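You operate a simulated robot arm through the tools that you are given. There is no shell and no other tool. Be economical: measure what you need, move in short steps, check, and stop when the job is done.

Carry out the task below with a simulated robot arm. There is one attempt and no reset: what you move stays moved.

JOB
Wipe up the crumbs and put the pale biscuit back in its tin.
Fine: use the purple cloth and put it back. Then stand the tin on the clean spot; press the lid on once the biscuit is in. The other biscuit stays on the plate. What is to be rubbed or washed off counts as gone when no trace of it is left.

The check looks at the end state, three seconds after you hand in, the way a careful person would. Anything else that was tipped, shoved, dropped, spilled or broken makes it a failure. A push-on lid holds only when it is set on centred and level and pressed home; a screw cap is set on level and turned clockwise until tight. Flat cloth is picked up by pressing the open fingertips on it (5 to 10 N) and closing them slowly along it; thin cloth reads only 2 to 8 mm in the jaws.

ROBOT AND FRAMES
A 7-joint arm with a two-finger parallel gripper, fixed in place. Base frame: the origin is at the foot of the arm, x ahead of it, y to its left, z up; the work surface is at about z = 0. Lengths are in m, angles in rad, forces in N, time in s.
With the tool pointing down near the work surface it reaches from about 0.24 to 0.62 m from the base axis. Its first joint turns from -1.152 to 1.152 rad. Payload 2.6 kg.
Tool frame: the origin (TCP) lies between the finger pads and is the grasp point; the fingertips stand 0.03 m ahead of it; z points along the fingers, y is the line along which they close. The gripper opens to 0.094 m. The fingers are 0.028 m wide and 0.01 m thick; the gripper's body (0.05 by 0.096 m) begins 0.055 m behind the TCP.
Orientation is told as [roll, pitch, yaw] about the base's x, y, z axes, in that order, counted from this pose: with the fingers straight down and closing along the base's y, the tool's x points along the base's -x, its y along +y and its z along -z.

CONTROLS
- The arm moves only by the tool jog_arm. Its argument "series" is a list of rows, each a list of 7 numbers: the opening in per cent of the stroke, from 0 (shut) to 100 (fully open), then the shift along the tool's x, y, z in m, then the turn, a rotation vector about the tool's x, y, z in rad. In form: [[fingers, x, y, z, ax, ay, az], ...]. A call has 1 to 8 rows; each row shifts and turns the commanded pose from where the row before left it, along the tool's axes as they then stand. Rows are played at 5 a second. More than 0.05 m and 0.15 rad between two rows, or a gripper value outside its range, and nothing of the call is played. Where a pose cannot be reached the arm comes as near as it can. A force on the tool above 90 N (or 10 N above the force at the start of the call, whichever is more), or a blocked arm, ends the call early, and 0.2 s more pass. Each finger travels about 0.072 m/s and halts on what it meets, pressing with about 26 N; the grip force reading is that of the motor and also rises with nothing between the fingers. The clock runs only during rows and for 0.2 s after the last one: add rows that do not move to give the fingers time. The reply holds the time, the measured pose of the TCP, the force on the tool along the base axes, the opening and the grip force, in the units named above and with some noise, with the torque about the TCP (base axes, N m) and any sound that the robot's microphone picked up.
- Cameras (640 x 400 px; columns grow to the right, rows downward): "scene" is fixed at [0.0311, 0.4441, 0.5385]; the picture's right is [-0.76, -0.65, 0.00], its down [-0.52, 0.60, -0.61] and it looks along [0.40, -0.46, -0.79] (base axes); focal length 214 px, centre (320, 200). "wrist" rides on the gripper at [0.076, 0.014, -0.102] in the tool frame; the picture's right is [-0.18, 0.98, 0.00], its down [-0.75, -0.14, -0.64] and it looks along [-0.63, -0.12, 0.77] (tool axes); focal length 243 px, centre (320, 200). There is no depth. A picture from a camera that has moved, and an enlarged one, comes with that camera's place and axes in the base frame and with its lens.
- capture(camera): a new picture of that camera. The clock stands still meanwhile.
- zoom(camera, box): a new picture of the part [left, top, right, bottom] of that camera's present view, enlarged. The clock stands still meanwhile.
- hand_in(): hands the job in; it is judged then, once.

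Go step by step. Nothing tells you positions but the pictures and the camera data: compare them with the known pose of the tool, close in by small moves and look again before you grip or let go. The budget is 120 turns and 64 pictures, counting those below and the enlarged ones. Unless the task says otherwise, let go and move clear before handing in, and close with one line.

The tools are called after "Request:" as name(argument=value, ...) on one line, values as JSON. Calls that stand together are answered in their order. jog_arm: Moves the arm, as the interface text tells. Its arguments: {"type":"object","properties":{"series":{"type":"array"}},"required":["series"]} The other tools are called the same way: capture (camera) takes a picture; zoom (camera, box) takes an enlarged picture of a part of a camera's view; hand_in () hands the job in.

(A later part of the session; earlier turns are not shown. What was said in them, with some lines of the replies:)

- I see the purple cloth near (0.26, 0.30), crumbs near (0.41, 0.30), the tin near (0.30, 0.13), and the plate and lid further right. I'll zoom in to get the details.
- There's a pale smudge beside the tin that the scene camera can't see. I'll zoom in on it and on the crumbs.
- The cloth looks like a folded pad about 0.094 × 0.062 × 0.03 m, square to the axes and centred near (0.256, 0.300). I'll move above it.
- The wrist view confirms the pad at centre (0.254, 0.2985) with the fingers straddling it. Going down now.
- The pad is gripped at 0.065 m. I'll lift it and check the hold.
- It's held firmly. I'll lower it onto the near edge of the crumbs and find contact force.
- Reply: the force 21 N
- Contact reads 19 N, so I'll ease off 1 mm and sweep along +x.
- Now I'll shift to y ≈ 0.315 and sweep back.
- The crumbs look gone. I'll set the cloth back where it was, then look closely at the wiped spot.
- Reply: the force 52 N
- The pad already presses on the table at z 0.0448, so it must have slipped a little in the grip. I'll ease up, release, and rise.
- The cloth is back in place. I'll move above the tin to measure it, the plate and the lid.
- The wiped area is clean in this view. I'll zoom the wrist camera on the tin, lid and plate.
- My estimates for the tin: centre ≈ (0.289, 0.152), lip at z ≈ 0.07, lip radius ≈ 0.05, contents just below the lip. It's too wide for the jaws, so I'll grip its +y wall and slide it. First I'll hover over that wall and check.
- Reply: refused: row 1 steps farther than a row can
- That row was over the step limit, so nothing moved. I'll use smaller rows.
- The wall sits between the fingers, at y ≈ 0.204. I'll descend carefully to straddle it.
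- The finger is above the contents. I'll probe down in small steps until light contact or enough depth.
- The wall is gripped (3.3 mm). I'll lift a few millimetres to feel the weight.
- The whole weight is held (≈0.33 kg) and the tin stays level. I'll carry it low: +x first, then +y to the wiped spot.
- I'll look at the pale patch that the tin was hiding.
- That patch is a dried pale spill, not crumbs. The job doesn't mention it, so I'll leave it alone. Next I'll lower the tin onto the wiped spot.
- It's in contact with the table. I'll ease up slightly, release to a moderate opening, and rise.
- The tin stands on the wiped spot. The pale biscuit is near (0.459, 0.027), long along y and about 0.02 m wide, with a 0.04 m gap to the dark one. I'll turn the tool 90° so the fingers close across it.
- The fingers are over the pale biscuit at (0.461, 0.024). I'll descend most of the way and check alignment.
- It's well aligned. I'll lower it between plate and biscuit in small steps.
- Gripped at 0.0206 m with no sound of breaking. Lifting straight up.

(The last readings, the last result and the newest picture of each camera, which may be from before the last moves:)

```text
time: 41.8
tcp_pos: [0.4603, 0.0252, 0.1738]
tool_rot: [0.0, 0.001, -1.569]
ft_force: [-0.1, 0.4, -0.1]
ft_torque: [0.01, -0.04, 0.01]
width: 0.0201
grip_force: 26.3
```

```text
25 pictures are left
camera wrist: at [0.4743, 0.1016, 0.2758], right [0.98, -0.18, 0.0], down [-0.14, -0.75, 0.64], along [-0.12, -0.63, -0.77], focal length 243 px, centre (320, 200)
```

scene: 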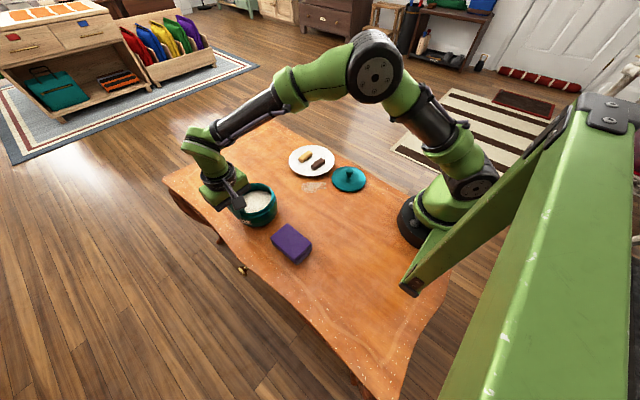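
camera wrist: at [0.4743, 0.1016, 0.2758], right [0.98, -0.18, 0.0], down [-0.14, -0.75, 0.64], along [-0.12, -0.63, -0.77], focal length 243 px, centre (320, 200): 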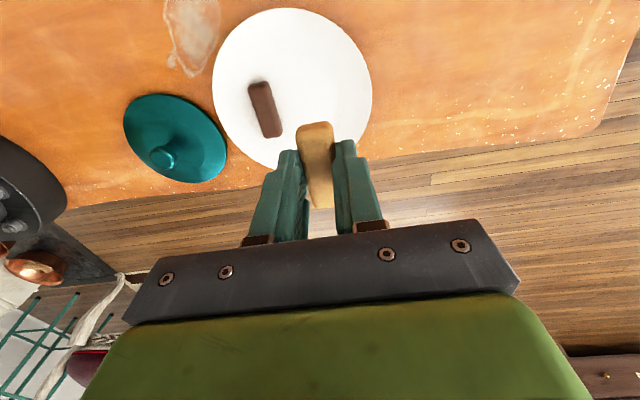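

The biscuit is held. I'll carry it over the tin at (0.400, 0.291).

Request:
jog_arm(series=[[15, 0.045, -0.01, 0, 0, 0, 0], [15, 0.045, -0.01, 0, 0, 0, 0], [15, 0.045, -0.01, 0, 0, 0, 0], [15, 0.045, -0.01, 0, 0, 0, 0], [15, 0.045, -0.01, 0, 0, 0, 0], [15, 0.0405, -0.01, 0, 0, 0, 0], [15, 0, 0, 0, 0, 0, 0]])

Request:
capture(camera="wrist")

Request:
zoom(camera="scene", box=[200, 150, 296, 210])

```text
time: 43.4
tcp_pos: [0.3999, 0.2916, 0.1744]
tool_rot: [0.0, 0.0, -1.571]
ft_force: [0.6, -0.6, -0.5]
ft_torque: [0.0, 0.0, 0.03]
width: 0.0204
grip_force: 26.0
```

```text
24 pictures are left
camera wrist: at [0.4145, 0.367, 0.2765], right [0.98, -0.18, 0.0], down [-0.14, -0.75, 0.64], along [-0.12, -0.63, -0.77], focal length 243 px, centre (320, 200)
```

wrist: 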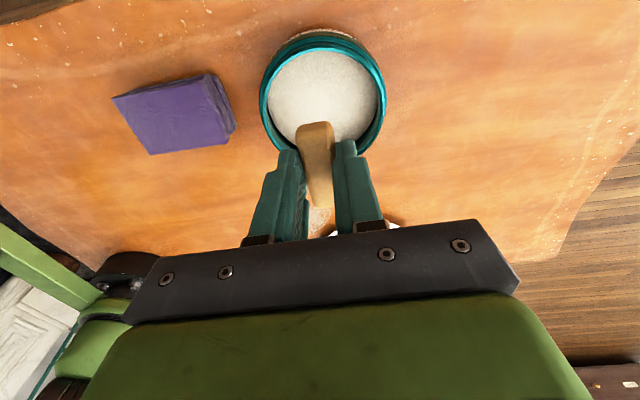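

```text
6.67 times, centred on (248, 180) of scene
camera zoom: at [0.0311, 0.4442, 0.5385], right [-0.76, -0.65, 0.0], down [-0.52, 0.6, -0.61], along [0.4, -0.46, -0.79], focal length 1430 px, centre (800, 333)
```

zoom: 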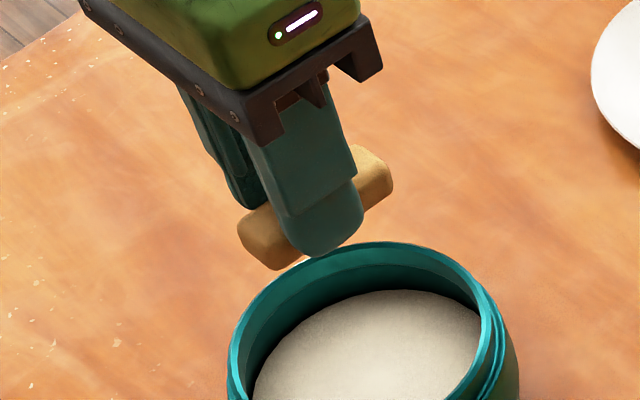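

The tin centre reads ≈ (0.404, 0.290). I'll shift slightly and lower the biscuit, probing for the floor.

Request:
jog_arm(series=[[15, -0.001, 0.004, 0.04, 0, 0, 0], [15, 0, 0, 0.03, 0, 0, 0], [15, 0, 0, 0.01, 0, 0, 0], [15, 0, 0, 0, 0, 0, 0]])

Request:
zoom(camera="scene", box=[200, 150, 296, 210])

```text
time: 44.4
tcp_pos: [0.4045, 0.2907, 0.0941]
tool_rot: [-0.001, 0.002, -1.571]
ft_force: [-0.8, -0.3, 0.3]
ft_torque: [0.01, -0.05, 0.01]
width: 0.0206
grip_force: 26.3
```

```text
6.67 times, centred on (248, 180) of scene
camera zoom: at [0.0311, 0.4441, 0.5385], right [-0.76, -0.65, 0.0], down [-0.52, 0.6, -0.61], along [0.4, -0.46, -0.79], focal length 1430 px, centre (800, 333)
```

zoom: 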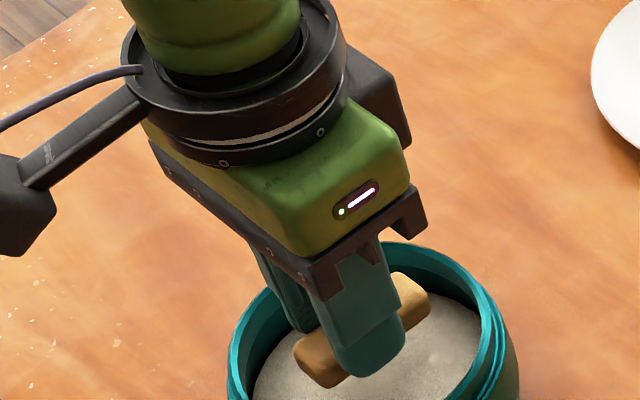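

Request:
jog_arm(series=[[15, 0, 0, 0.004, 0, 0, 0], [15, 0, 0, 0.003, 0, 0, 0], [15, 0, 0, 0.002, 0, 0, 0], [15, 0, 0, 0, 0, 0, 0]])

```text
time: 45.4
tcp_pos: [0.4051, 0.2908, 0.0847]
tool_rot: [0.0, 0.001, -1.57]
ft_force: [-0.5, 0.4, 0.6]
ft_torque: [0.0, -0.02, 0.03]
width: 0.0206
grip_force: 26.2
```

Request:
jog_arm(series=[[15, 0, 0, 0.003, 0, 0, 0], [15, 0, 0, 0.003, 0, 0, 0], [15, 0, 0, 0, 0, 0, 0]])

```text
time: 46.2
tcp_pos: [0.405, 0.2902, 0.0791]
tool_rot: [0.001, 0.0, -1.569]
ft_force: [-0.2, -0.1, -0.7]
ft_torque: [0.01, 0.02, -0.01]
width: 0.0204
grip_force: 25.9
```

Request:
jog_arm(series=[[15, 0, 0, 0.003, 0, 0, 0], [15, 0, 0, 0.002, 0, 0, 0], [15, 0, 0, 0, 0, 0, 0]])

Request:
zoom(camera="scene", box=[200, 150, 296, 210])

```text
time: 47.0
tcp_pos: [0.4052, 0.2911, 0.074]
tool_rot: [0.0, 0.0, -1.569]
ft_force: [-0.3, -0.8, 0.3]
ft_torque: [-0.03, 0.03, 0.01]
width: 0.0206
grip_force: 25.8
```

```text
6.67 times, centred on (248, 180) of scene
camera zoom: at [0.0311, 0.4441, 0.5385], right [-0.76, -0.65, 0.0], down [-0.52, 0.6, -0.61], along [0.4, -0.46, -0.79], focal length 1430 px, centre (800, 333)
```

zoom: 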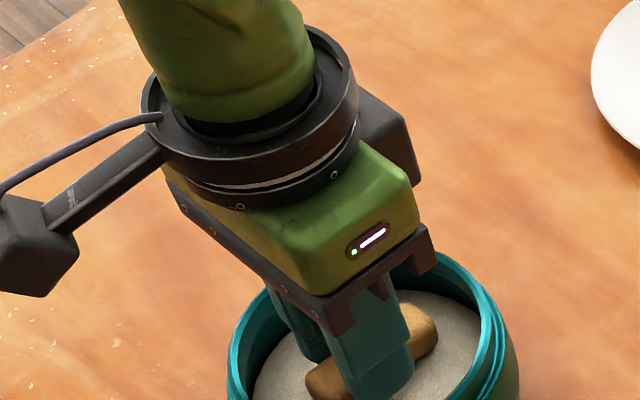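

Request:
jog_arm(series=[[15, 0, 0, 0.002, 0, 0, 0], [15, 0, 0, 0.002, 0, 0, 0], [15, 0, 0, 0.001, 0, 0, 0], [15, 0, 0, 0, 0, 0, 0]])

```text
time: 48.0
tcp_pos: [0.4045, 0.2924, 0.071]
tool_rot: [0.002, 0.001, -1.57]
ft_force: [-3.0, -1.4, 15.3]
ft_torque: [-0.61, 0.14, -0.1]
width: 0.0207
grip_force: 25.7
```

Request:
jog_arm(series=[[15, 0, 0, -0.001, 0, 0, 0], [15, 0, 0, 0, 0, 0, 0]])

Request:
capture(camera="wrist")

```text
time: 48.6
tcp_pos: [0.4049, 0.2913, 0.0687]
tool_rot: [0.001, 0.001, -1.571]
ft_force: [1.2, -0.1, 9.7]
ft_torque: [-0.34, -0.05, 0.08]
width: 0.0209
grip_force: 26.2
```

```text
20 pictures are left
camera wrist: at [0.4195, 0.3668, 0.1729], right [0.98, -0.18, 0.0], down [-0.14, -0.75, 0.64], along [-0.12, -0.63, -0.77], focal length 243 px, centre (320, 200)
```

wrist: 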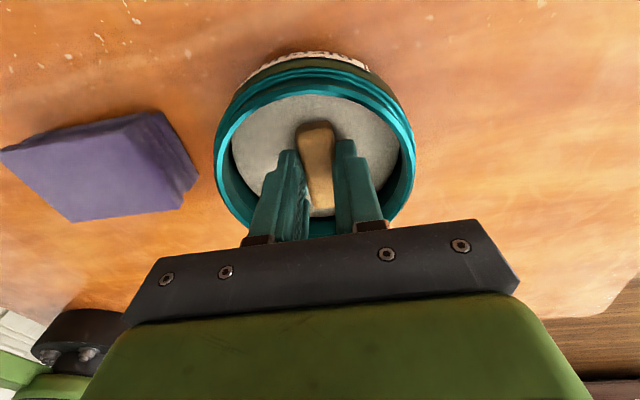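

The biscuit is touching the floor in the middle of the tin. I'll release and rise.

Request:
jog_arm(series=[[25, 0, 0, 0, 0, 0, 0], [35, 0, 0, 0, 0, 0, 0], [45, 0, 0, 0, 0, 0, 0], [45, 0, 0, 0, 0, 0, 0], [45, 0, 0, -0.02, 0, 0, 0], [45, 0, 0, -0.045, 0, 0, 0], [45, 0, 0, -0.045, 0, 0, 0], [45, 0, 0, -0.03, 0, 0, 0]])

Request:
capture(camera="wrist")

```text
time: 50.4
tcp_pos: [0.4025, 0.2903, 0.2126]
tool_rot: [0.0, 0.0, -1.572]
ft_force: [0.5, 0.2, -0.1]
ft_torque: [0.0, 0.0, 0.0]
width: 0.0422
grip_force: 0.1
```

```text
19 pictures are left
camera wrist: at [0.4186, 0.3663, 0.314], right [0.98, -0.18, 0.0], down [-0.14, -0.75, 0.64], along [-0.12, -0.63, -0.77], focal length 243 px, centre (320, 200)
```

wrist: 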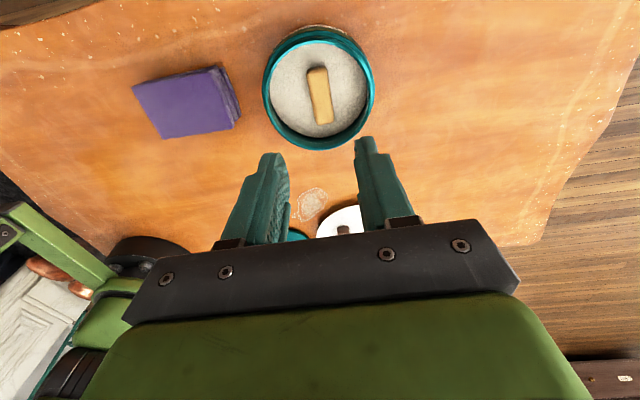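

The biscuit lies flat in the tin. I'll zoom to fix the tin's rim centre precisely for the lid.

Request:
zoom(camera="wrist", box=[240, 20, 400, 120])

Request:
zoom(camera="wrist", box=[240, 80, 400, 180])

Request:
zoom(camera="scene", box=[210, 175, 306, 235])

```text
4.00 times, centred on (320, 70) of wrist
camera zoom: at [0.4186, 0.3663, 0.314], right [0.98, -0.18, 0.0], down [-0.14, -0.75, 0.64], along [-0.12, -0.63, -0.77], focal length 970 px, centre (320, 720)
```

zoom: 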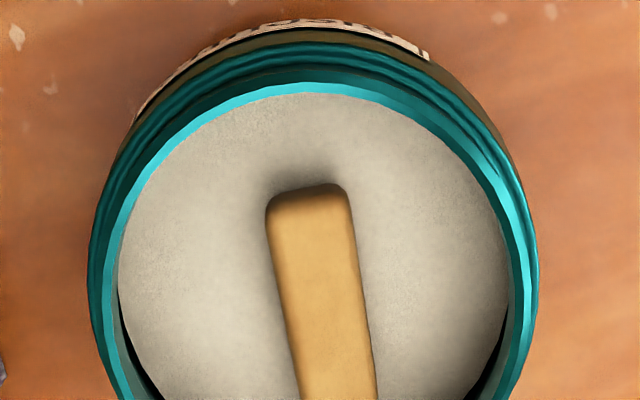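

```text
4.00 times, centred on (320, 130) of wrist
camera zoom: at [0.4186, 0.3663, 0.314], right [0.98, -0.18, 0.0], down [-0.14, -0.75, 0.64], along [-0.12, -0.63, -0.77], focal length 970 px, centre (320, 480)
```

zoom: 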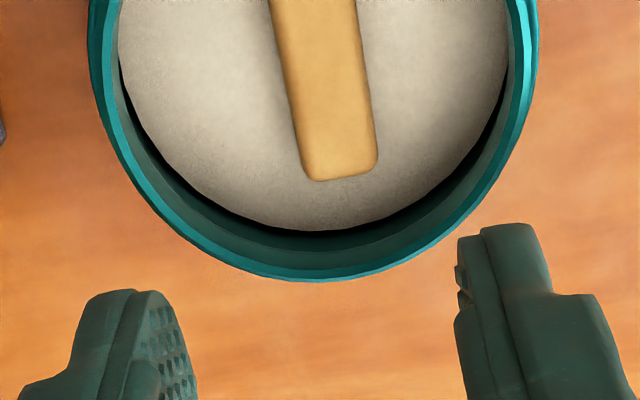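

```text
6.67 times, centred on (258, 205) of scene
camera zoom: at [0.0311, 0.4441, 0.5385], right [-0.76, -0.65, 0.0], down [-0.52, 0.6, -0.61], along [0.4, -0.46, -0.79], focal length 1430 px, centre (733, 167)
```

zoom: 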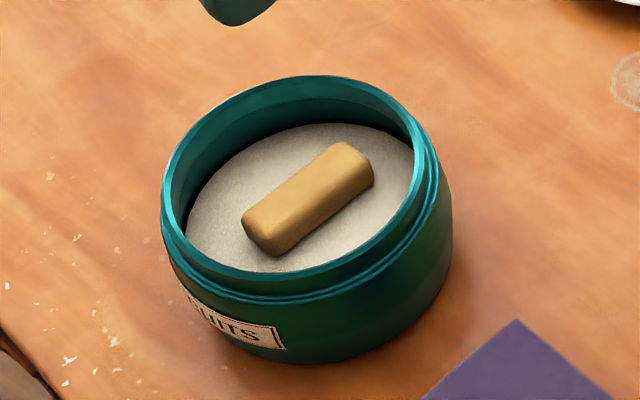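

Tin lip centre ≈ (0.4025, 0.289), lip z ≈ 0.07. I'll move over to the lid near (0.29, 0.0).

Request:
jog_arm(series=[[60, -0.045, -0.016, 0, 0, 0, 0], [60, -0.045, -0.016, 0, 0, 0, 0], [60, -0.045, -0.016, 0, 0, 0, 0], [60, -0.045, -0.016, 0, 0, 0, 0], [60, -0.045, -0.016, 0, 0, 0, 0], [60, -0.045, -0.016, 0, 0, 0, 0], [60, -0.02, -0.016, 0, 0, 0, 0], [60, 0, 0, 0, 0, 0, 0]])

Request:
capture(camera="wrist")

```text
time: 52.2
tcp_pos: [0.2928, -0.0002, 0.2103]
tool_rot: [-0.001, 0.0, -1.568]
ft_force: [-0.2, -0.5, -0.1]
ft_torque: [0.04, -0.02, 0.01]
width: 0.0563
grip_force: 0.0
```

```text
15 pictures are left
camera wrist: at [0.3078, 0.076, 0.3119], right [0.98, -0.18, 0.0], down [-0.14, -0.75, 0.64], along [-0.12, -0.63, -0.77], focal length 243 px, centre (320, 200)
```

wrist: 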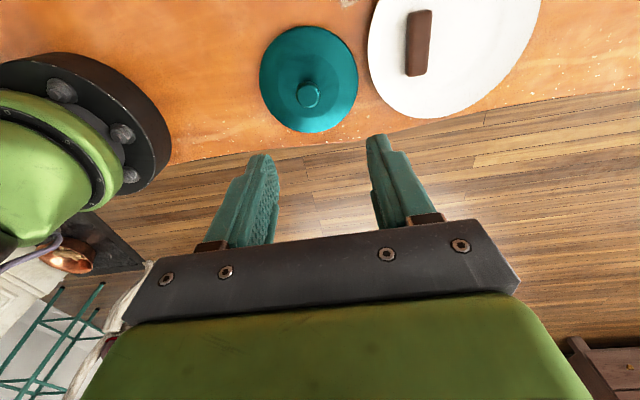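

Lid centre ≈ (0.283, 0.001), knob about 0.024 m wide with its top near z = 0.045. I'll lower above the knob and check.

Request:
jog_arm(series=[[60, 0.001, -0.0095, 0.045, 0, 0, 0], [60, 0, 0, 0.045, 0, 0, 0], [60, 0, 0, 0.02, 0, 0, 0], [60, 0, 0, 0, 0, 0, 0]])

Request:
capture(camera="wrist")

Request:
zoom(camera="scene", box=[300, 145, 396, 205])

```text
time: 53.2
tcp_pos: [0.2834, 0.0, 0.0995]
tool_rot: [-0.001, 0.002, -1.571]
ft_force: [-0.5, -0.1, -0.2]
ft_torque: [-0.04, 0.06, -0.03]
width: 0.0565
grip_force: 0.1
```

```text
14 pictures are left
camera wrist: at [0.2977, 0.0767, 0.2019], right [0.98, -0.18, 0.0], down [-0.14, -0.75, 0.64], along [-0.12, -0.63, -0.77], focal length 243 px, centre (320, 200)
```

wrist: 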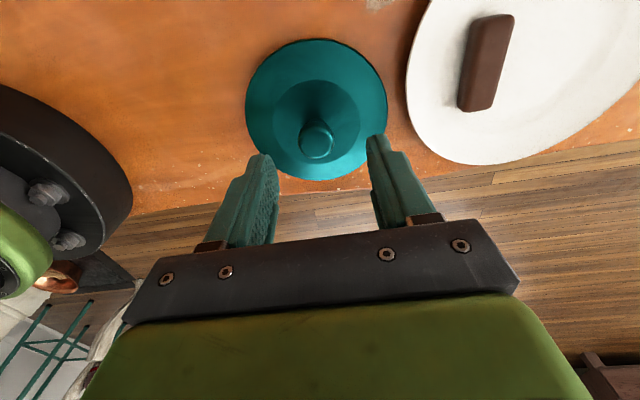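

```text
6.67 times, centred on (348, 175) of scene
camera zoom: at [0.0311, 0.4441, 0.5385], right [-0.76, -0.65, 0.0], down [-0.52, 0.6, -0.61], along [0.4, -0.46, -0.79], focal length 1430 px, centre (133, 367)
```

zoom: 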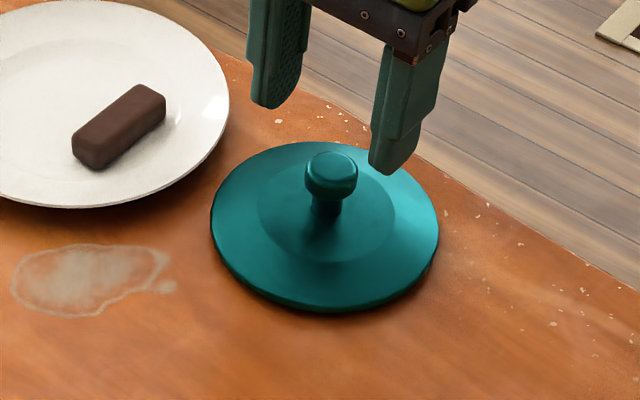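

Aligned within about 2 mm. I'll nudge it and descend around the knob.

Request:
jog_arm(series=[[60, 0.001, -0.002, 0.02, 0, 0, 0], [60, 0, 0, 0.015, 0, 0, 0], [60, 0, 0, 0.009, 0, 0, 0], [60, 0, 0, 0, 0, 0, 0]])

Request:
jog_arm(series=[[50, 0, 0, 0, 0, 0, 0], [40, 0, 0, 0, 0, 0, 0], [32, 0, 0, 0, 0, 0, 0], [26, 0, 0, 0, 0, 0, 0], [20, 0, 0, 0, 0, 0, 0], [15, 0, 0, 0, 0, 0, 0], [15, 0, 0, 0, 0, 0, 0]])

Request:
zoom(camera="scene", box=[300, 145, 396, 205])

```text
time: 54.2
tcp_pos: [0.2801, 0.0019, 0.0566]
tool_rot: [0.001, 0.0, -1.569]
ft_force: [-0.4, 0.1, 0.5]
ft_torque: [0.01, 0.02, -0.03]
width: 0.0565
grip_force: 0.1
```

```text
time: 55.8
tcp_pos: [0.2806, 0.0023, 0.0549]
tool_rot: [-0.002, -0.001, -1.569]
ft_force: [0.1, -0.5, 0.3]
ft_torque: [0.0, -0.02, -0.02]
width: 0.0237
grip_force: 26.0
```

```text
6.67 times, centred on (348, 175) of scene
camera zoom: at [0.0311, 0.4441, 0.5385], right [-0.76, -0.65, 0.0], down [-0.52, 0.6, -0.61], along [0.4, -0.46, -0.79], focal length 1430 px, centre (133, 367)
```

zoom: 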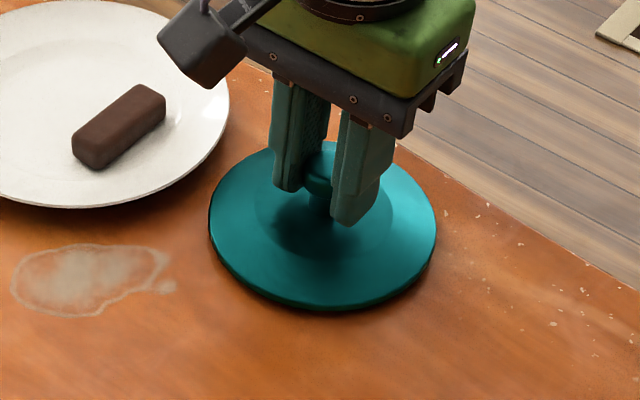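

The knob is gripped. Lifting, and checking that the lid hangs level.

Request:
jog_arm(series=[[15, 0, 0, -0.01, 0, 0, 0], [15, 0, 0, -0.03, 0, 0, 0], [15, 0, 0, -0.045, 0, 0, 0], [15, 0, 0, -0.045, 0, 0, 0], [15, 0, 0, 0, 0, 0, 0]])

Request:
capture(camera="wrist")

```text
time: 57.0
tcp_pos: [0.2816, 0.0039, 0.1866]
tool_rot: [0.0, 0.002, -1.57]
ft_force: [0.0, 0.1, -1.3]
ft_torque: [0.0, -0.01, 0.02]
width: 0.0234
grip_force: 26.1
```

```text
11 pictures are left
camera wrist: at [0.2958, 0.0788, 0.2899], right [0.98, -0.18, 0.0], down [-0.14, -0.75, 0.64], along [-0.12, -0.63, -0.77], focal length 243 px, centre (320, 200)
```

wrist: 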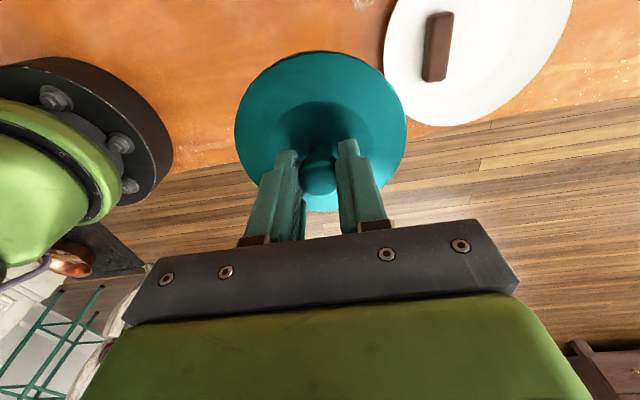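

The lid hangs level and is nearly centred on the tool. I'll carry it over the tin, aiming for TCP ≈ (0.4035, 0.2905).

Request:
jog_arm(series=[[15, 0.0411, 0.0175, 0, 0, 0, 0], [15, 0.0411, 0.0175, 0, 0, 0, 0], [15, 0.0411, 0.0175, 0, 0, 0, 0], [15, 0.0411, 0.0175, 0, 0, 0, 0], [15, 0.0411, 0.0175, 0, 0, 0, 0], [15, 0.0411, 0.0175, 0, 0, 0, 0], [15, 0.0414, 0.0175, 0, 0, 0, 0], [15, 0, 0, 0, 0, 0, 0]])

Request:
jog_arm(series=[[15, 0, 0, 0.02, 0, 0, 0], [15, 0, 0, 0.015, 0, 0, 0], [15, 0, 0, 0, 0, 0, 0]])

Request:
zoom(camera="scene", box=[210, 165, 306, 225])

Request:
capture(camera="wrist")

```text
time: 58.8
tcp_pos: [0.404, 0.2917, 0.1862]
tool_rot: [0.0, 0.0, -1.57]
ft_force: [0.8, 0.9, -0.3]
ft_torque: [0.02, -0.01, -0.02]
width: 0.0233
grip_force: 26.2
```

```text
time: 59.6
tcp_pos: [0.4045, 0.2916, 0.1505]
tool_rot: [0.0, 0.001, -1.572]
ft_force: [-0.8, -0.1, -0.6]
ft_torque: [0.02, -0.01, 0.0]
width: 0.0234
grip_force: 25.8
```

```text
6.67 times, centred on (258, 195) of scene
camera zoom: at [0.0311, 0.4441, 0.5385], right [-0.76, -0.65, 0.0], down [-0.52, 0.6, -0.61], along [0.4, -0.46, -0.79], focal length 1430 px, centre (733, 233)
```

zoom: 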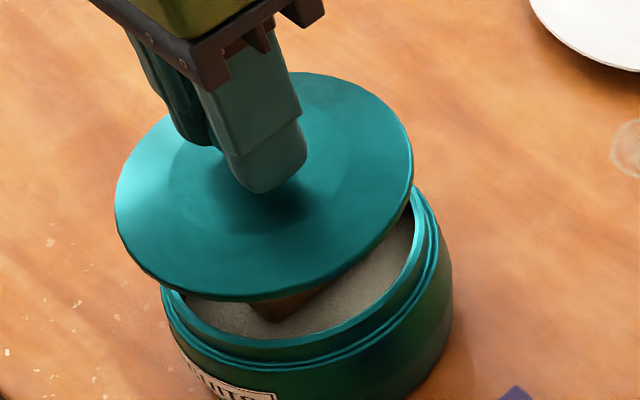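

```text
9 pictures are left
camera wrist: at [0.4185, 0.3668, 0.2537], right [0.98, -0.18, 0.0], down [-0.14, -0.75, 0.64], along [-0.12, -0.63, -0.77], focal length 243 px, centre (320, 200)
```

wrist: 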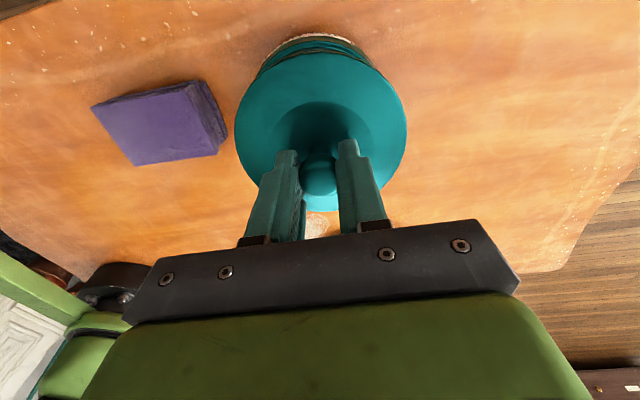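

It's lined up so far. I'll lower to just above the lip and check concentricity.

Request:
jog_arm(series=[[15, 0, 0, 0.01, 0, 0, 0], [15, 0, 0, 0.008, 0, 0, 0], [15, 0, 0, 0, 0, 0, 0]])

Request:
zoom(camera="scene", box=[210, 165, 306, 225])

```text
time: 60.4
tcp_pos: [0.4044, 0.2909, 0.1329]
tool_rot: [0.0, 0.001, -1.573]
ft_force: [-1.1, -0.8, -0.4]
ft_torque: [0.0, -0.01, -0.03]
width: 0.0236
grip_force: 25.6
```

```text
6.67 times, centred on (258, 195) of scene
camera zoom: at [0.0311, 0.4441, 0.5385], right [-0.76, -0.65, 0.0], down [-0.52, 0.6, -0.61], along [0.4, -0.46, -0.79], focal length 1430 px, centre (733, 233)
```

zoom: 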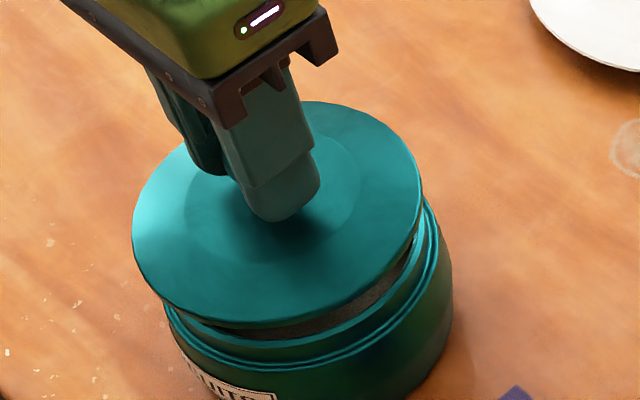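

Concentric to within my measuring error. I'll lower slowly to contact.

Request:
jog_arm(series=[[15, 0, 0, 0.003, 0, 0, 0], [15, 0, 0, 0.002, 0, 0, 0], [15, 0, 0, 0.002, 0, 0, 0], [15, 0, 0, 0, 0, 0, 0]])

```text
time: 61.4
tcp_pos: [0.4032, 0.2909, 0.1262]
tool_rot: [-0.001, 0.001, -1.567]
ft_force: [-0.3, -1.1, -1.1]
ft_torque: [0.0, 0.01, -0.03]
width: 0.0236
grip_force: 26.4
```

Request:
jog_arm(series=[[15, 0, 0, 0.0015, 0, 0, 0], [15, 0, 0, 0.0015, 0, 0, 0], [15, 0, 0, 0, 0, 0, 0]])

```text
time: 62.2
tcp_pos: [0.4044, 0.2915, 0.1224]
tool_rot: [0.001, 0.0, -1.568]
ft_force: [-0.5, -0.4, -1.7]
ft_torque: [-0.04, -0.03, -0.03]
width: 0.0235
grip_force: 25.7
```

Request:
jog_arm(series=[[15, 0, 0, 0.0015, 0, 0, 0], [15, 0, 0, 0.0015, 0, 0, 0], [15, 0, 0, 0, 0, 0, 0]])

Request:
zoom(camera="scene", box=[210, 165, 306, 225])

```text
time: 63.0
tcp_pos: [0.4039, 0.2913, 0.1197]
tool_rot: [-0.001, -0.001, -1.568]
ft_force: [-0.8, 0.0, -0.4]
ft_torque: [0.03, 0.0, 0.0]
width: 0.0235
grip_force: 26.3
```

```text
6.67 times, centred on (258, 195) of scene
camera zoom: at [0.0311, 0.4441, 0.5385], right [-0.76, -0.65, 0.0], down [-0.52, 0.6, -0.61], along [0.4, -0.46, -0.79], focal length 1430 px, centre (733, 233)
```

zoom: 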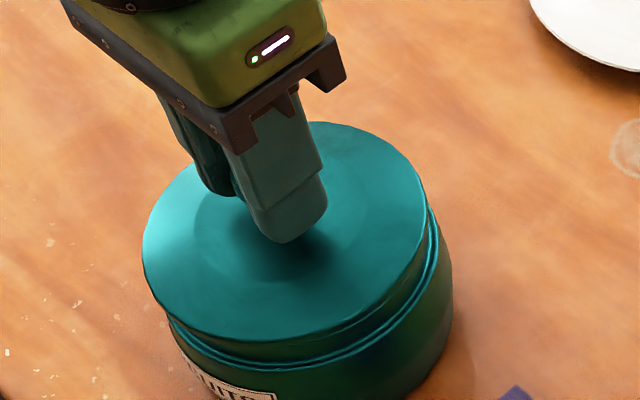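

Request:
jog_arm(series=[[15, 0, 0, 0.0015, 0, 0, 0], [15, 0, 0, 0.001, 0, 0, 0], [15, 0, 0, 0.001, 0, 0, 0], [15, 0, 0, 0, 0, 0, 0]])

```text
time: 64.0
tcp_pos: [0.404, 0.2904, 0.1169]
tool_rot: [0.0, 0.0, -1.569]
ft_force: [-0.9, -0.5, -0.9]
ft_torque: [-0.04, 0.02, 0.01]
width: 0.0234
grip_force: 25.8
```

Request:
jog_arm(series=[[15, 0, 0, 0.001, 0, 0, 0], [15, 0, 0, 0.001, 0, 0, 0], [15, 0, 0, 0.001, 0, 0, 0], [15, 0, 0, 0, 0, 0, 0]])

```text
time: 65.0
tcp_pos: [0.405, 0.2909, 0.1156]
tool_rot: [0.003, 0.004, -1.569]
ft_force: [-4.6, -1.5, 19.8]
ft_torque: [-0.02, 0.13, -0.01]
width: 0.0236
grip_force: 25.9
heard: snap
```

A snap was heard. I'll press a little more to make sure it is home, then look.

Request:
jog_arm(series=[[15, 0, 0, 0.001, 0, 0, 0], [15, 0, 0, 0.001, 0, 0, 0], [15, 0, 0, 0, 0, 0, 0]])

Request:
zoom(camera="scene", box=[210, 165, 306, 225])

```text
time: 65.8
tcp_pos: [0.4039, 0.2919, 0.1133]
tool_rot: [0.002, 0.001, -1.571]
ft_force: [-5.9, 2.2, 27.1]
ft_torque: [-0.1, 0.11, -0.03]
width: 0.0236
grip_force: 26.6
```

```text
6.67 times, centred on (258, 195) of scene
camera zoom: at [0.031, 0.4441, 0.5386], right [-0.76, -0.65, 0.0], down [-0.52, 0.6, -0.61], along [0.4, -0.46, -0.79], focal length 1430 px, centre (733, 233)
```

zoom: 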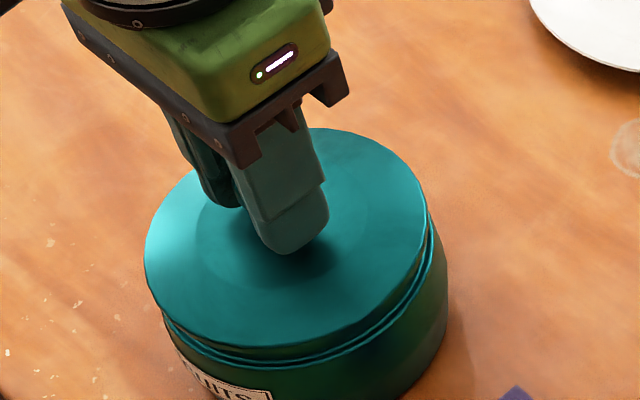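

It looks level. I'll press a bit harder, to around 45–50 N, to confirm it doesn't travel any further.

Request:
jog_arm(series=[[15, 0, 0, 0.0015, 0, 0, 0], [15, 0, 0, 0.0015, 0, 0, 0], [15, 0, 0, 0, 0, 0, 0]])

```text
time: 66.6
tcp_pos: [0.4043, 0.2911, 0.1142]
tool_rot: [0.007, 0.006, -1.573]
ft_force: [-16.7, -6.3, 47.0]
ft_torque: [-0.49, 0.43, -0.1]
width: 0.0237
grip_force: 26.2
```

No further travel at 47 N, so the lid is home. I'll relax, release and rise.

Request:
jog_arm(series=[[15, 0, 0, -0.003, 0, 0, 0], [15, 0, 0, -0.002, 0, 0, 0], [15, 0, 0, 0, 0, 0, 0]])

Request:
jog_arm(series=[[30, 0, 0, 0, 0, 0, 0], [50, 0, 0, 0, 0, 0, 0], [60, 0, 0, 0, 0, 0, 0], [60, 0, 0, 0, 0, 0, 0], [60, 0, 0, -0.03, 0, 0, 0], [60, 0, 0, -0.045, 0, 0, 0], [60, 0, 0, -0.045, 0, 0, 0], [60, 0, 0, 0, 0, 0, 0]])

Request:
jog_arm(series=[[60, -0.04, -0.015, 0, 0, 0, 0], [60, -0.045, -0.015, 0, 0, 0, 0], [60, -0.045, 0, 0, 0, 0, 0], [60, -0.045, 0, -0.02, 0, 0, 0], [60, -0.03, 0, -0.02, 0, 0, 0], [60, 0, 0, 0, 0, 0, 0]])

Request:
zoom(camera="scene", box=[210, 165, 306, 225])

Request:
zoom(camera="scene", box=[160, 120, 400, 270])

```text
time: 67.4
tcp_pos: [0.4048, 0.2911, 0.1141]
tool_rot: [0.001, 0.002, -1.57]
ft_force: [1.2, 3.7, 8.8]
ft_torque: [0.63, -0.07, -0.07]
width: 0.0233
grip_force: 26.0
```

```text
time: 69.2
tcp_pos: [0.4058, 0.2905, 0.2335]
tool_rot: [0.0, -0.001, -1.568]
ft_force: [-0.2, -0.4, 0.0]
ft_torque: [-0.02, -0.01, -0.03]
width: 0.0564
grip_force: 0.0
```

```text
time: 70.6
tcp_pos: [0.3748, 0.0848, 0.2739]
tool_rot: [-0.001, 0.001, -1.569]
ft_force: [-0.3, 0.1, 0.1]
ft_torque: [-0.05, -0.02, 0.0]
width: 0.0565
grip_force: 0.2
```

```text
6.67 times, centred on (258, 195) of scene
camera zoom: at [0.0311, 0.4441, 0.5385], right [-0.76, -0.65, 0.0], down [-0.52, 0.6, -0.61], along [0.4, -0.46, -0.79], focal length 1430 px, centre (733, 233)
```

zoom: 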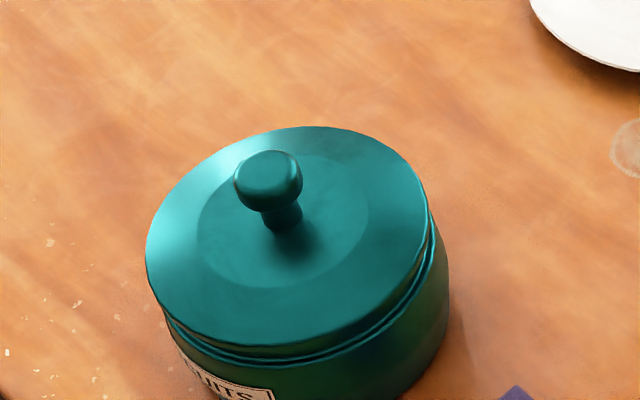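

```text
2.67 times, centred on (280, 195) of scene
camera zoom: at [0.0311, 0.4441, 0.5385], right [-0.76, -0.65, 0.0], down [-0.52, 0.6, -0.61], along [0.4, -0.46, -0.79], focal length 572 px, centre (427, 213)
```

zoom: 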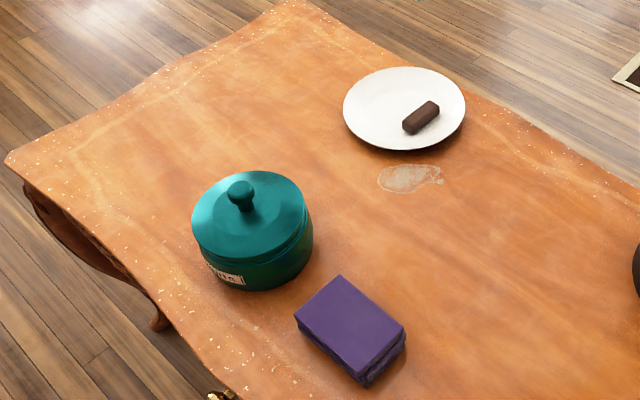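

The tin is lidded and stands level on the wiped spot, with the cloth back in its place, the dark biscuit on its plate and the arm clear. Handing in.

Request:
hand_in()

```text
The job is handed in.
```

I wiped up the crumbs, put the cloth back, moved the tin to the wiped spot, and put the pale biscuit in with the lid snapped on; the dark biscuit is still on its plate. The tin had been standing on a dried pale stain, which I left because it wasn't part of the job.
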